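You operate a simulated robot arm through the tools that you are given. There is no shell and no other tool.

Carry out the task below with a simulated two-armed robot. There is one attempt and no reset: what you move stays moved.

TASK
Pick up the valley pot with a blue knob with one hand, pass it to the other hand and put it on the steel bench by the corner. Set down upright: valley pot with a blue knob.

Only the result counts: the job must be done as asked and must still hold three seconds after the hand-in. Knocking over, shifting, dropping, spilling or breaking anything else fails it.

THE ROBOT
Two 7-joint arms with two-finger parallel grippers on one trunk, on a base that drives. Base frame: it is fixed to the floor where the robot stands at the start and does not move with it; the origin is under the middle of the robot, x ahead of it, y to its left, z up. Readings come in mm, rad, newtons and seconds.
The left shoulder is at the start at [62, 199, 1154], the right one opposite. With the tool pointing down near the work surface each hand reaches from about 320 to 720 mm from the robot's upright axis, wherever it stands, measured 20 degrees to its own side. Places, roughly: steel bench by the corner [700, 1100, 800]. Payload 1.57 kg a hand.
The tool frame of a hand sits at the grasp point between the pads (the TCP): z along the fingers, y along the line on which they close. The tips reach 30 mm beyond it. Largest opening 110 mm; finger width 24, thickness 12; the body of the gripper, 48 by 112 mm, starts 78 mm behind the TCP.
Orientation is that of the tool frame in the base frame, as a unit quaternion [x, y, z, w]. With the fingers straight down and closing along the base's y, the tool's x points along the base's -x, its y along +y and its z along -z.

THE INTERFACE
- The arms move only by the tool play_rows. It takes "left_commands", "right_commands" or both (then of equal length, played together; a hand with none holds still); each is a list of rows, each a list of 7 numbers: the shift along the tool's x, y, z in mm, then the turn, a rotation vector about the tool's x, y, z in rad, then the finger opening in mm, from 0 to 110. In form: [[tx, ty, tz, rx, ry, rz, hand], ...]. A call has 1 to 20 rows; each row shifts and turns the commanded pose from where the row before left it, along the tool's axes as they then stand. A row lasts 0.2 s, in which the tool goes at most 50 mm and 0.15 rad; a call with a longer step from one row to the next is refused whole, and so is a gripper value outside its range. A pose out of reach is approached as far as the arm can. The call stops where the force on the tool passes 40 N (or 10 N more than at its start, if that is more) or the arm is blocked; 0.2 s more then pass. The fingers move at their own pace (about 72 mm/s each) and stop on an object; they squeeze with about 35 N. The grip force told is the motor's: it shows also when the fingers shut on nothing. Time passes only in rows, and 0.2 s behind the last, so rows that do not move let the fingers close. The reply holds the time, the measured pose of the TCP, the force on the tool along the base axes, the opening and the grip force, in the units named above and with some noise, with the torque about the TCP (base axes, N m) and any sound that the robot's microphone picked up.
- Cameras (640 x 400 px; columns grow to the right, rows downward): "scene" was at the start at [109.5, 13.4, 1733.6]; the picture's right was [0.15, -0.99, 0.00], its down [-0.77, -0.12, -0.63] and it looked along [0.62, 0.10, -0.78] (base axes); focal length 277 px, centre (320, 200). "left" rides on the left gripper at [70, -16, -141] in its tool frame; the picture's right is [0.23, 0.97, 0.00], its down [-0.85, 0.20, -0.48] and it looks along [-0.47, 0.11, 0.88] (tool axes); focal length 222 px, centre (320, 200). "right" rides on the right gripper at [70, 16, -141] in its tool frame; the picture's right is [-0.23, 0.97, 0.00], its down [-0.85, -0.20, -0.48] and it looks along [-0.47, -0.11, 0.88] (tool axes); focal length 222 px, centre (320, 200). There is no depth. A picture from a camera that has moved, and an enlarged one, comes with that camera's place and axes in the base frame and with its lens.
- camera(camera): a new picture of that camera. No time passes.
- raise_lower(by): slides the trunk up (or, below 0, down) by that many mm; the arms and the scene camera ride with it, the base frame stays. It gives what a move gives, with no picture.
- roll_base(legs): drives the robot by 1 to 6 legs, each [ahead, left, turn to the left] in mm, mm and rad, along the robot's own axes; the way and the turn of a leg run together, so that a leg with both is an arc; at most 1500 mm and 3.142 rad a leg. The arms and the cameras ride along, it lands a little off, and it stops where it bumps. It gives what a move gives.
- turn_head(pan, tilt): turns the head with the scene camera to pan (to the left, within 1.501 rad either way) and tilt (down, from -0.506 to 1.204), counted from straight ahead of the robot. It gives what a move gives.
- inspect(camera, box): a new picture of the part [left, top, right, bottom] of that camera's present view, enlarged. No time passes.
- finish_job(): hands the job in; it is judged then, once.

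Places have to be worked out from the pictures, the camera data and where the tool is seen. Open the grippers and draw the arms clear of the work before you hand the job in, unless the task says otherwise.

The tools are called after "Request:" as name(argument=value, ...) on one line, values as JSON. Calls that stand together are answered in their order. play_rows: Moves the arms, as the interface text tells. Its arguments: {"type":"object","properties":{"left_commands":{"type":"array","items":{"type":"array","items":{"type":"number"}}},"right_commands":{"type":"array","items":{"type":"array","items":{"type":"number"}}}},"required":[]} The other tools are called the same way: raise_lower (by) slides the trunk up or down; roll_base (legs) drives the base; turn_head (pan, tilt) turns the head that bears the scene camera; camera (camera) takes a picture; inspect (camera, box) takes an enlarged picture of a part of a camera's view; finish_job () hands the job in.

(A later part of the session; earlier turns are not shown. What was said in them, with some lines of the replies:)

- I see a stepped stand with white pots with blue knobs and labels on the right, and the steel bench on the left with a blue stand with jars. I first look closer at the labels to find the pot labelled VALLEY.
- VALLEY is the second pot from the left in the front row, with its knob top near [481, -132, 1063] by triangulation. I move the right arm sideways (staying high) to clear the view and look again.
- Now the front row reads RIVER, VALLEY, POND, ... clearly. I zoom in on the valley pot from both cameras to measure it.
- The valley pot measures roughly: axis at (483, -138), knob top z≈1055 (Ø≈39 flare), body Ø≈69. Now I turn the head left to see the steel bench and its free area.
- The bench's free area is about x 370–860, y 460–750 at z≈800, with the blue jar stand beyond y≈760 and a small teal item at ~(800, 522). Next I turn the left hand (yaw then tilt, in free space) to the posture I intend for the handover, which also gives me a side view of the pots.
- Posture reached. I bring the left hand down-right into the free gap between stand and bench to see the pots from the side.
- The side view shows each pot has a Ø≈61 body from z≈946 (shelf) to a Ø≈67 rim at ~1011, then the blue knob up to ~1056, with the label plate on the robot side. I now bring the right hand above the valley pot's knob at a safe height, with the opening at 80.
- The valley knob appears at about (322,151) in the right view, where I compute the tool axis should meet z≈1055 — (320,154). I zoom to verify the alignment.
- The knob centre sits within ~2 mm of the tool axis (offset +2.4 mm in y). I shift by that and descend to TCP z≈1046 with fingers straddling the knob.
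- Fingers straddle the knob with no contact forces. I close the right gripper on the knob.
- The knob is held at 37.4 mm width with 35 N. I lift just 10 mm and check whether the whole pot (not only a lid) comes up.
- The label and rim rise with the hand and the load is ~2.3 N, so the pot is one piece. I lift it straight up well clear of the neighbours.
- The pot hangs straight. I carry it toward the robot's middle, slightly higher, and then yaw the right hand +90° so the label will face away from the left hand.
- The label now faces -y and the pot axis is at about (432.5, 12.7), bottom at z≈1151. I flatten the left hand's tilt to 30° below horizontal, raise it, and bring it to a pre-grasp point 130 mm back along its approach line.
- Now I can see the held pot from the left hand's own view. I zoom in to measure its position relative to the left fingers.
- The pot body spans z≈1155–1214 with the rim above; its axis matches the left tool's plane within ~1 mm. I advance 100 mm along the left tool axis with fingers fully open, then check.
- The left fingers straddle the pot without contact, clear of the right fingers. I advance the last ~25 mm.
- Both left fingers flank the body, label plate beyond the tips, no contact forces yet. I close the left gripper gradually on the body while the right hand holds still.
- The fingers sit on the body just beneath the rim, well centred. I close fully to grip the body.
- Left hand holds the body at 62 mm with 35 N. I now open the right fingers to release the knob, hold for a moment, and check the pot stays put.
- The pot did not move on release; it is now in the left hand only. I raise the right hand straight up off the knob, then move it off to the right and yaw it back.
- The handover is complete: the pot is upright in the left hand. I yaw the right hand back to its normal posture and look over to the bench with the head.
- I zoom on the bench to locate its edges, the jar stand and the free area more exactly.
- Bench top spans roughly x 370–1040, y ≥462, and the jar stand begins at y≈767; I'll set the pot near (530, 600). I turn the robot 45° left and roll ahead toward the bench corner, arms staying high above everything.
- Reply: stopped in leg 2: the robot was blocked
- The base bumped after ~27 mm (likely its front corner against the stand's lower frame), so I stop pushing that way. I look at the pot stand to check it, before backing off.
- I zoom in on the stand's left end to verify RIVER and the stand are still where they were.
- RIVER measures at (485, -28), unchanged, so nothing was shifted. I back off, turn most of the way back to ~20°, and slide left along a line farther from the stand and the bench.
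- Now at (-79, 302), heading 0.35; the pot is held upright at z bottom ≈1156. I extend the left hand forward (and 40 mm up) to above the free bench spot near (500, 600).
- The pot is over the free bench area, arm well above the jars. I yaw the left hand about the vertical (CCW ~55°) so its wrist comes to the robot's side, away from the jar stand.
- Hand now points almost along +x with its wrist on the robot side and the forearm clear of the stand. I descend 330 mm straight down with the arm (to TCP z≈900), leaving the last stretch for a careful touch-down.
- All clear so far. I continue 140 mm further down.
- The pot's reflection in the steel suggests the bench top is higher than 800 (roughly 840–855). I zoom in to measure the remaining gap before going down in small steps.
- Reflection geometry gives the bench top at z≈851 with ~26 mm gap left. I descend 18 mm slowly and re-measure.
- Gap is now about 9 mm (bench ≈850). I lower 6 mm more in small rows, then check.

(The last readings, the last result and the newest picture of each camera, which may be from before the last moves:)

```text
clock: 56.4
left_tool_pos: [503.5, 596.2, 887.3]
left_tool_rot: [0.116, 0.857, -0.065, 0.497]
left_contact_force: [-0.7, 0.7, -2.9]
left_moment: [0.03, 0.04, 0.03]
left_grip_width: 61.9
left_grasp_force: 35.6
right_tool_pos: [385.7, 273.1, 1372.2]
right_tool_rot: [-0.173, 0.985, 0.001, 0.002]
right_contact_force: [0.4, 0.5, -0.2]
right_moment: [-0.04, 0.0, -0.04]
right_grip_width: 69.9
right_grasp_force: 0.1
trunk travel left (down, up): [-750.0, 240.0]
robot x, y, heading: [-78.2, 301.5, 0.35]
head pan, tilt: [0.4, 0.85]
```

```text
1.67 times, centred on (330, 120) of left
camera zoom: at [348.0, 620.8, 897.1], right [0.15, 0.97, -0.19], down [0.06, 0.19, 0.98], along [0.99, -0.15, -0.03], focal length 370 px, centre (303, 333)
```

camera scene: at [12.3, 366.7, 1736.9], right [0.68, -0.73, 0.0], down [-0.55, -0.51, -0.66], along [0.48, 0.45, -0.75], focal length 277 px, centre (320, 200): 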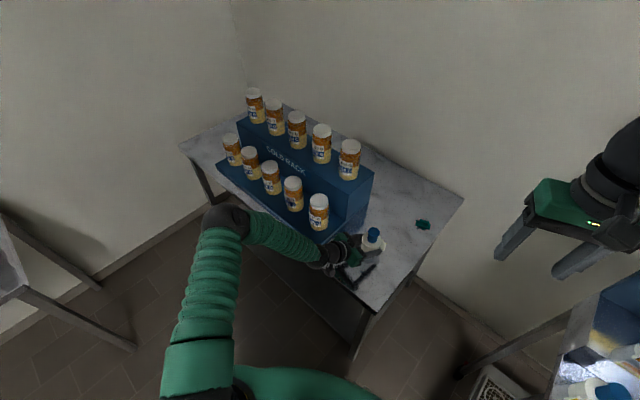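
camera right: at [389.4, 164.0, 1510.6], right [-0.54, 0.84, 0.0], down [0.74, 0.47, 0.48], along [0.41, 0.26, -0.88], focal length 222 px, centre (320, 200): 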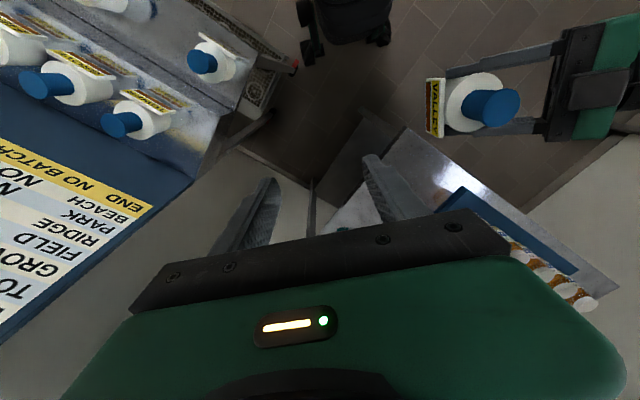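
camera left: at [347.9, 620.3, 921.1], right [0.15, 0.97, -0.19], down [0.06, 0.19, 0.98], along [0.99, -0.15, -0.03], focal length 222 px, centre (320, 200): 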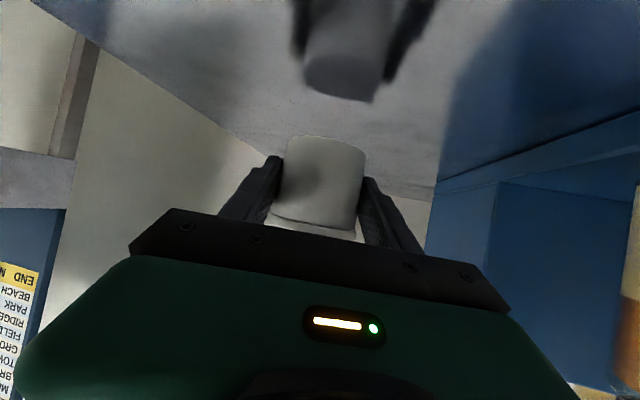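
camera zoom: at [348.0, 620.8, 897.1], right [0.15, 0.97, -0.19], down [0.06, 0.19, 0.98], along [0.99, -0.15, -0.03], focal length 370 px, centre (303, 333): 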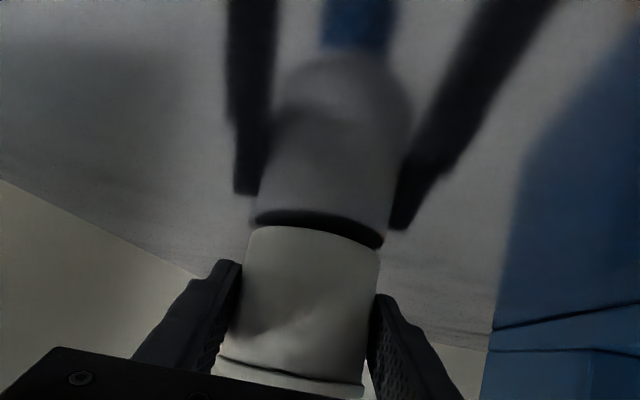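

About 3 mm of gap remains. I lower 2 mm in 1 mm rows and read the force.

Request:
play_rows(left_commands=[[0.87, 0, 0.5, 0, 0, 0, 45], [0.87, 0, 0.5, 0, 0, 0, 45], [0, 0, 0, 0, 0, 0, 45]])

Request:
inspect(camera="left", box=[230, 0, 430, 240])

```text
clock: 57.2
left_tool_pos: [503.8, 597.1, 886.6]
left_tool_rot: [0.116, 0.857, -0.065, 0.498]
left_contact_force: [0.3, -0.6, -2.5]
left_moment: [0.04, 0.04, -0.02]
left_grip_width: 62.0
left_grasp_force: 35.0
right_tool_pos: [386.4, 274.1, 1372.0]
right_tool_rot: [-0.173, 0.985, 0.001, 0.003]
right_contact_force: [0.0, -0.1, 0.1]
right_moment: [0.0, -0.03, 0.0]
right_grip_width: 69.8
right_grasp_force: 0.0
trunk travel left (down, up): [-750.0, 240.0]
robot x, y, heading: [-81.2, 306.2, 0.347]
head pan, tilt: [0.4, 0.85]
```

```text
1.67 times, centred on (330, 120) of left
camera zoom: at [348.1, 621.0, 894.9], right [0.15, 0.97, -0.19], down [0.06, 0.19, 0.98], along [0.99, -0.15, -0.03], focal length 370 px, centre (303, 333)
```

zoom: 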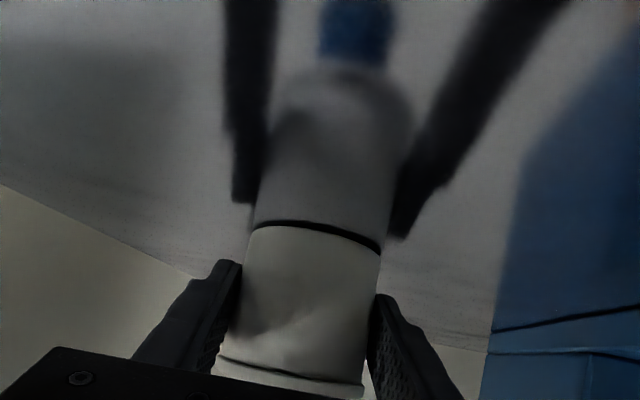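

About 1.3 mm left. I lower another 1 mm and check the force and reflection.

Request:
play_rows(left_commands=[[0.43, 0, 0.25, 0, 0, 0, 45], [0.43, 0, 0.25, 0, 0, 0, 45], [0, 0, 0, 0, 0, 0, 45]])

Request:
inspect(camera="left", box=[280, 100, 400, 175])

```text
clock: 58.0
left_tool_pos: [503.2, 597.4, 885.2]
left_tool_rot: [0.114, 0.858, -0.064, 0.498]
left_contact_force: [0.5, -0.3, -2.5]
left_moment: [-0.01, 0.06, 0.0]
left_grip_width: 61.9
left_grasp_force: 35.2
right_tool_pos: [386.4, 273.7, 1371.9]
right_tool_rot: [-0.173, 0.985, 0.0, 0.003]
right_contact_force: [0.0, -0.5, -0.2]
right_moment: [0.04, 0.02, 0.03]
right_grip_width: 70.1
right_grasp_force: 0.0
trunk travel left (down, up): [-750.0, 240.0]
robot x, y, heading: [-75.4, 302.0, 0.347]
head pan, tilt: [0.4, 0.85]
```

```text
5.33 times, centred on (340, 138) of left
camera zoom: at [348.0, 620.7, 894.1], right [0.15, 0.97, -0.19], down [0.06, 0.19, 0.98], along [0.99, -0.15, -0.03], focal length 1185 px, centre (213, 533)
```

zoom: 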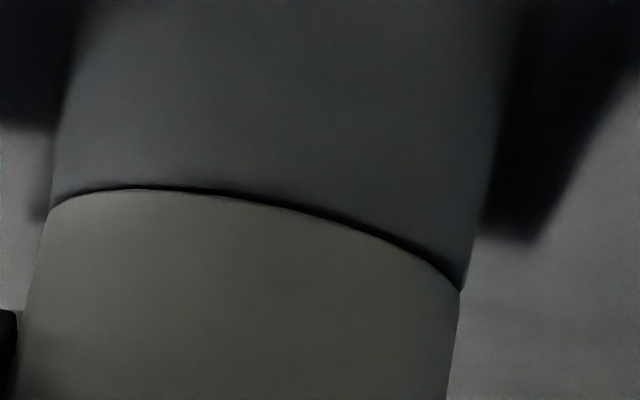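

Only a hairline gap (~0.4 mm) remains. I lower another 0.6 mm to make contact.

Request:
play_rows(left_commands=[[0.26, 0, 0.15, 0, 0, 0, 45], [0.26, 0, 0.15, 0, 0, 0, 45], [0, 0, 0, 0, 0, 0, 45]])

Request:
inspect(camera="left", box=[280, 100, 400, 175])

```text
clock: 58.8
left_tool_pos: [503.3, 595.3, 884.9]
left_tool_rot: [0.115, 0.857, -0.064, 0.498]
left_contact_force: [-0.8, -0.6, 1.0]
left_moment: [-0.15, 0.04, -0.03]
left_grip_width: 61.8
left_grasp_force: 34.8
right_tool_pos: [385.7, 272.3, 1372.1]
right_tool_rot: [-0.172, 0.985, 0.0, 0.004]
right_contact_force: [0.1, -0.3, -0.2]
right_moment: [-0.01, 0.02, 0.01]
right_grip_width: 70.1
right_grasp_force: 0.0
trunk travel left (down, up): [-750.0, 240.0]
robot x, y, heading: [-76.8, 304.0, 0.351]
head pan, tilt: [0.4, 0.85]
```

```text
5.33 times, centred on (340, 138) of left
camera zoom: at [348.1, 620.8, 893.8], right [0.15, 0.97, -0.19], down [0.06, 0.19, 0.98], along [0.99, -0.15, -0.03], focal length 1185 px, centre (213, 533)
```

zoom: 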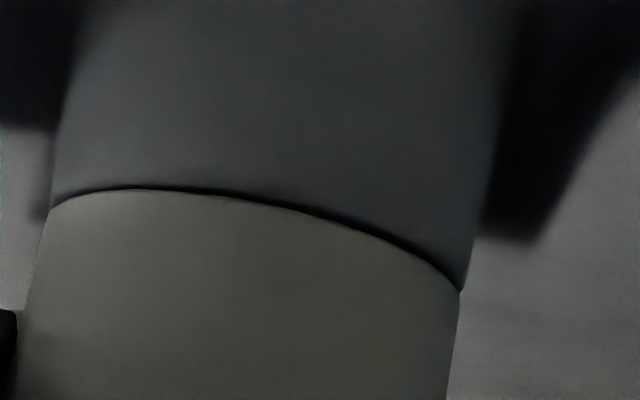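

Force went from -2.5 to +1.0 N: the pot is standing on the bench. I open the left fingers gently.

Request:
play_rows(left_commands=[[0, 0, 0, 0, 0, 0, 64], [0, 0, 0, 0, 0, 0, 67], [0, 0, 0, 0, 0, 0, 72], [0, 0, 0, 0, 0, 0, 80], [0, 0, 0, 0, 0, 0, 90], [0, 0, 0, 0, 0, 0, 100], [0, 0, 0, 0, 0, 0, 100]])

Request:
camera(camera="left")

Request:
inspect(camera="scene", box=[310, 190, 450, 300])

```text
clock: 60.4
left_tool_pos: [503.5, 595.2, 884.3]
left_tool_rot: [0.116, 0.857, -0.065, 0.497]
left_contact_force: [0.5, 0.3, -0.7]
left_moment: [-0.04, -0.01, -0.02]
left_grip_width: 100.1
left_grasp_force: 0.0
right_tool_pos: [385.7, 273.0, 1372.4]
right_tool_rot: [-0.172, 0.985, 0.002, 0.004]
right_contact_force: [-0.7, 0.4, 0.2]
right_moment: [-0.02, 0.0, 0.0]
right_grip_width: 69.8
right_grasp_force: 0.0
trunk travel left (down, up): [-750.0, 240.0]
robot x, y, heading: [-78.8, 301.8, 0.345]
head pan, tilt: [0.4, 0.85]
```

```text
taken
camera left: at [348.1, 621.1, 893.4], right [0.15, 0.97, -0.19], down [0.06, 0.19, 0.98], along [0.99, -0.15, -0.03], focal length 222 px, centre (320, 200)
```

left: 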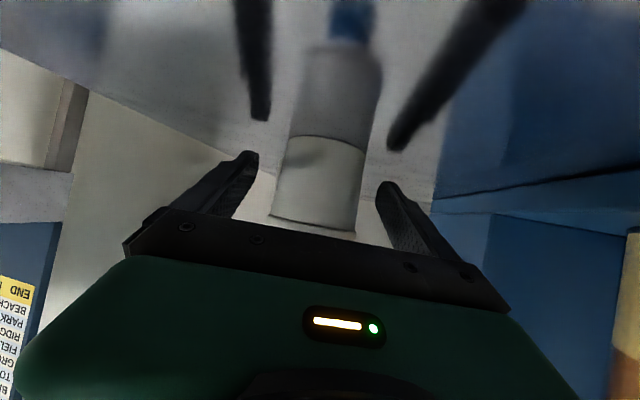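

```text
3.64 times, centred on (380, 245) of scene
camera zoom: at [12.6, 366.6, 1736.9], right [0.68, -0.73, 0.0], down [-0.55, -0.51, -0.66], along [0.48, 0.45, -0.75], focal length 1009 px, centre (102, 36)
```

zoom: 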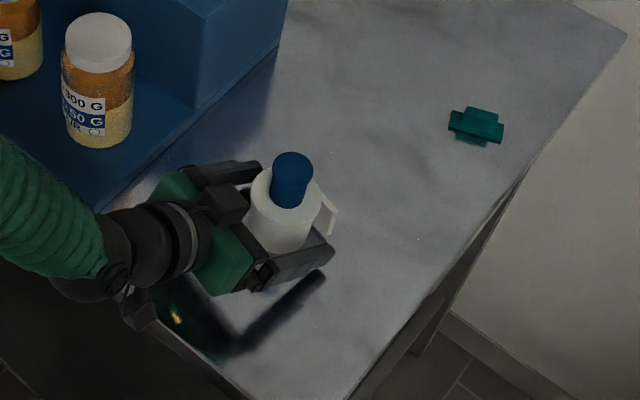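

The pot stands upright and both fingers are clear of it. I withdraw the left hand straight back along its tool axis (back and up), then raise it.

Request:
play_rows(left_commands=[[0, 0, -8, 0, 0, 0, 100], [0, 0, -15, 0, 0, 0, 100], [0, 0, -20, 0, 0, 0, 100], [0, 0, -25, 0, 0, 0, 100], [0, 0, -25, 0, 0, 0, 100], [0, 0, -25, 0, 0, 0, 100], [0, 0, -25, 0, 0, 0, 100], [-26, 0, -15, 0, 0, 0, 100], [-26, 0, -15, 0, 0, 0, 100], [-26, 0, -15, 0, 0, 0, 100], [-26, 0, -15, 0, 0, 0, 100], [0, 0, 0, 0, 0, 0, 100]])

Request:
camera(camera="scene")

Request:
camera(camera="left")

Request:
inspect(camera="scene", box=[290, 170, 470, 310])

```text
clock: 63.0
left_tool_pos: [382.1, 626.7, 1075.9]
left_tool_rot: [0.115, 0.858, -0.065, 0.497]
left_contact_force: [0.8, -1.1, 0.3]
left_moment: [-0.03, -0.01, -0.01]
left_grip_width: 99.7
left_grasp_force: 0.0
right_tool_pos: [385.5, 272.8, 1372.5]
right_tool_rot: [-0.172, 0.985, 0.001, 0.002]
right_contact_force: [-0.8, 0.9, 0.1]
right_moment: [-0.01, -0.02, -0.01]
right_grip_width: 70.2
right_grasp_force: 0.2
trunk travel left (down, up): [-750.0, 240.0]
robot x, y, heading: [-76.4, 300.7, 0.348]
head pan, tilt: [0.4, 0.85]
```

```text
taken
camera scene: at [12.2, 366.3, 1737.0], right [0.68, -0.73, 0.0], down [-0.55, -0.51, -0.66], along [0.48, 0.45, -0.75], focal length 277 px, centre (320, 200)
```

scene: 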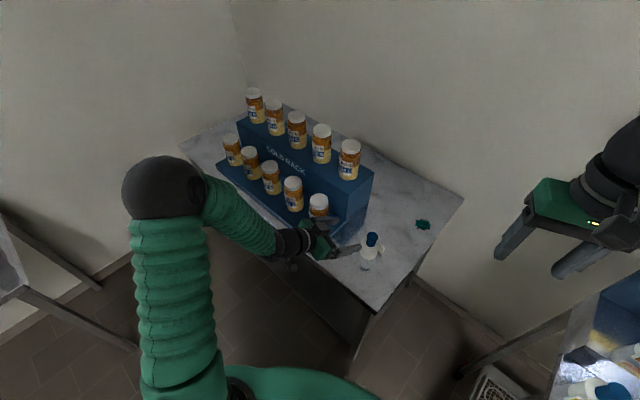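

```text
taken
camera left: at [227.5, 652.2, 1084.5], right [0.15, 0.97, -0.19], down [0.06, 0.19, 0.98], along [0.99, -0.15, -0.03], focal length 222 px, centre (320, 200)
```

left: 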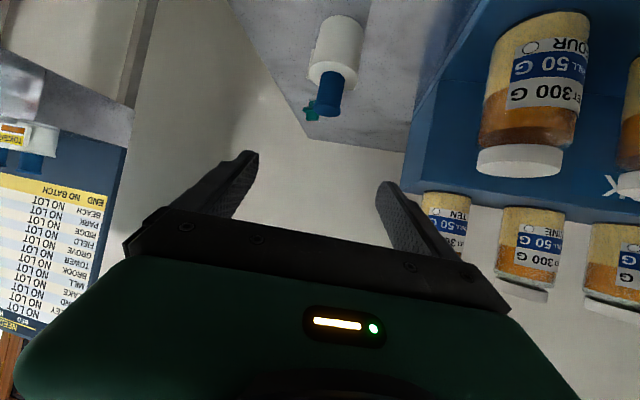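

```text
2.86 times, centred on (380, 240) of scene
camera zoom: at [12.2, 366.3, 1737.0], right [0.68, -0.73, 0.0], down [-0.55, -0.51, -0.66], along [0.48, 0.45, -0.75], focal length 792 px, centre (149, 86)
```

zoom: 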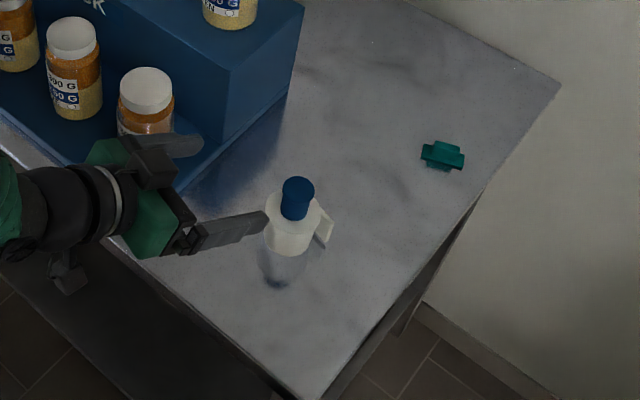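

The pot stands upright on its own, nothing else disturbed. I raise the left hand further and draw it back, and open the right gripper fully as well.

Request:
play_rows(left_commands=[[-26, 0, -15, 0, 0, 0, 110], [-26, 0, -15, 0, 0, 0, 110], [-26, 0, -15, 0, 0, 0, 110], [-26, 0, -15, 0, 0, 0, 110], [-26, 0, -15, 0, 0, 0, 110], [0, 0, 0, 0, 0, 0, 110]], right_commands=[[0, 0, 0, 0, 0, 0, 80], [0, 0, 0, 0, 0, 0, 100], [0, 0, 0, 0, 0, 0, 110], [0, 0, 0, 0, 0, 0, 110], [0, 0, 0, 0, 0, 0, 110], [0, 0, 0, 0, 0, 0, 110]])

Request:
camera(camera="scene")

Request:
inspect(camera="scene", box=[290, 170, 470, 310])

Request:
camera(camera="left")

```text
clock: 64.4
left_tool_pos: [383.6, 627.7, 1226.5]
left_tool_rot: [0.116, 0.857, -0.065, 0.497]
left_contact_force: [0.7, 0.2, 1.1]
left_moment: [-0.01, -0.03, 0.01]
left_grip_width: 110.3
left_grasp_force: 0.1
right_tool_pos: [386.7, 273.3, 1372.1]
right_tool_rot: [-0.173, 0.985, 0.001, 0.002]
right_contact_force: [-0.3, 0.2, 0.0]
right_moment: [-0.03, -0.01, -0.02]
right_grip_width: 109.8
right_grasp_force: 0.1
trunk travel left (down, up): [-750.0, 240.0]
robot x, y, heading: [-76.9, 303.8, 0.35]
head pan, tilt: [0.4, 0.85]
```

```text
taken
camera scene: at [12.2, 365.8, 1737.0], right [0.68, -0.73, 0.0], down [-0.55, -0.51, -0.66], along [0.48, 0.45, -0.75], focal length 277 px, centre (320, 200)
```

scene: 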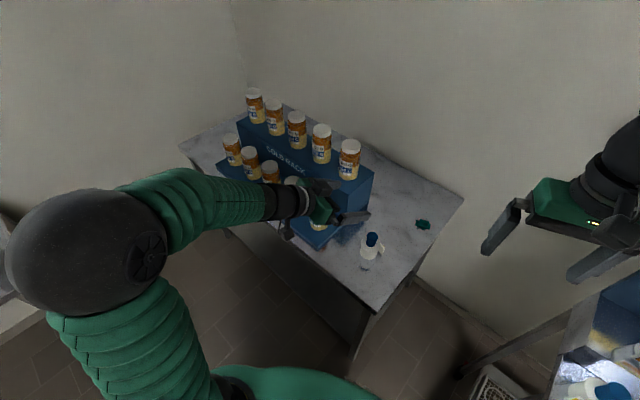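

```text
2.86 times, centred on (380, 240) of scene
camera zoom: at [12.2, 365.8, 1737.0], right [0.68, -0.73, 0.0], down [-0.55, -0.51, -0.66], along [0.48, 0.45, -0.75], focal length 792 px, centre (149, 86)
```

zoom: 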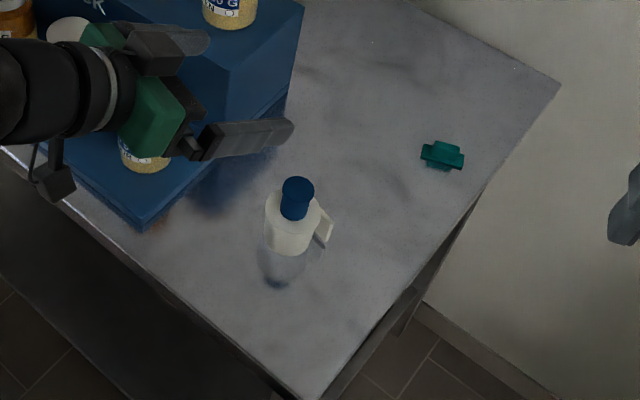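

```text
taken
camera left: at [227.7, 651.2, 1235.5], right [0.15, 0.97, -0.19], down [0.06, 0.19, 0.98], along [0.99, -0.15, -0.03], focal length 222 px, centre (320, 200)
```

left: 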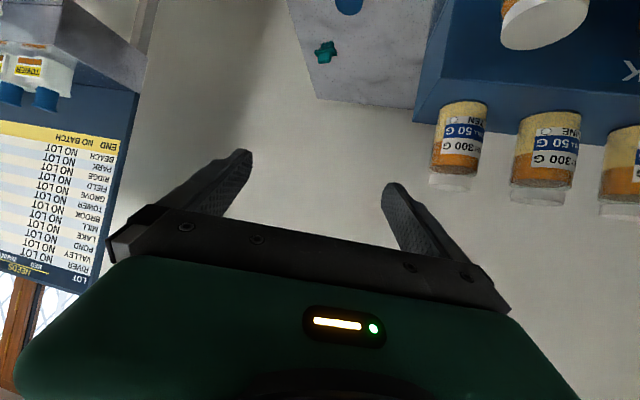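

The valley pot stands upright and alone on the steel bench by the corner. The jars, the teal item and the other pots are undisturbed, and both hands are open and clear, so I hand the job in.

Request:
finish_job()

```text
The job is handed in.
```

The valley pot with the blue knob is standing upright on the steel bench by the corner, and the job is handed in; no verdict has come back yet.

- **Pick and pass:** The right hand lifted the pot by its knob and passed it in mid-air to the left hand. The left hand held it by the body and set it down on the bench.
- **Placement:** The pot stands at about [511, 594] on the bare part of the bench. That is roughly 100 mm clear of the blue jar stand. The bench top measured about 850 mm high, not the 800 given, so I lowered the last stretch in small steps until the force reading showed contact.
- **One bump:** While first driving to the bench, the base was blocked, most likely by the pot stand's foot. I stopped and measured the RIVER pot on that stand: it was where it had been before, to within about 2 mm. I then took a wider route.
- **Other items:** In the last pictures the jars and the teal item looked untouched. Both grippers were open and clear of the work.
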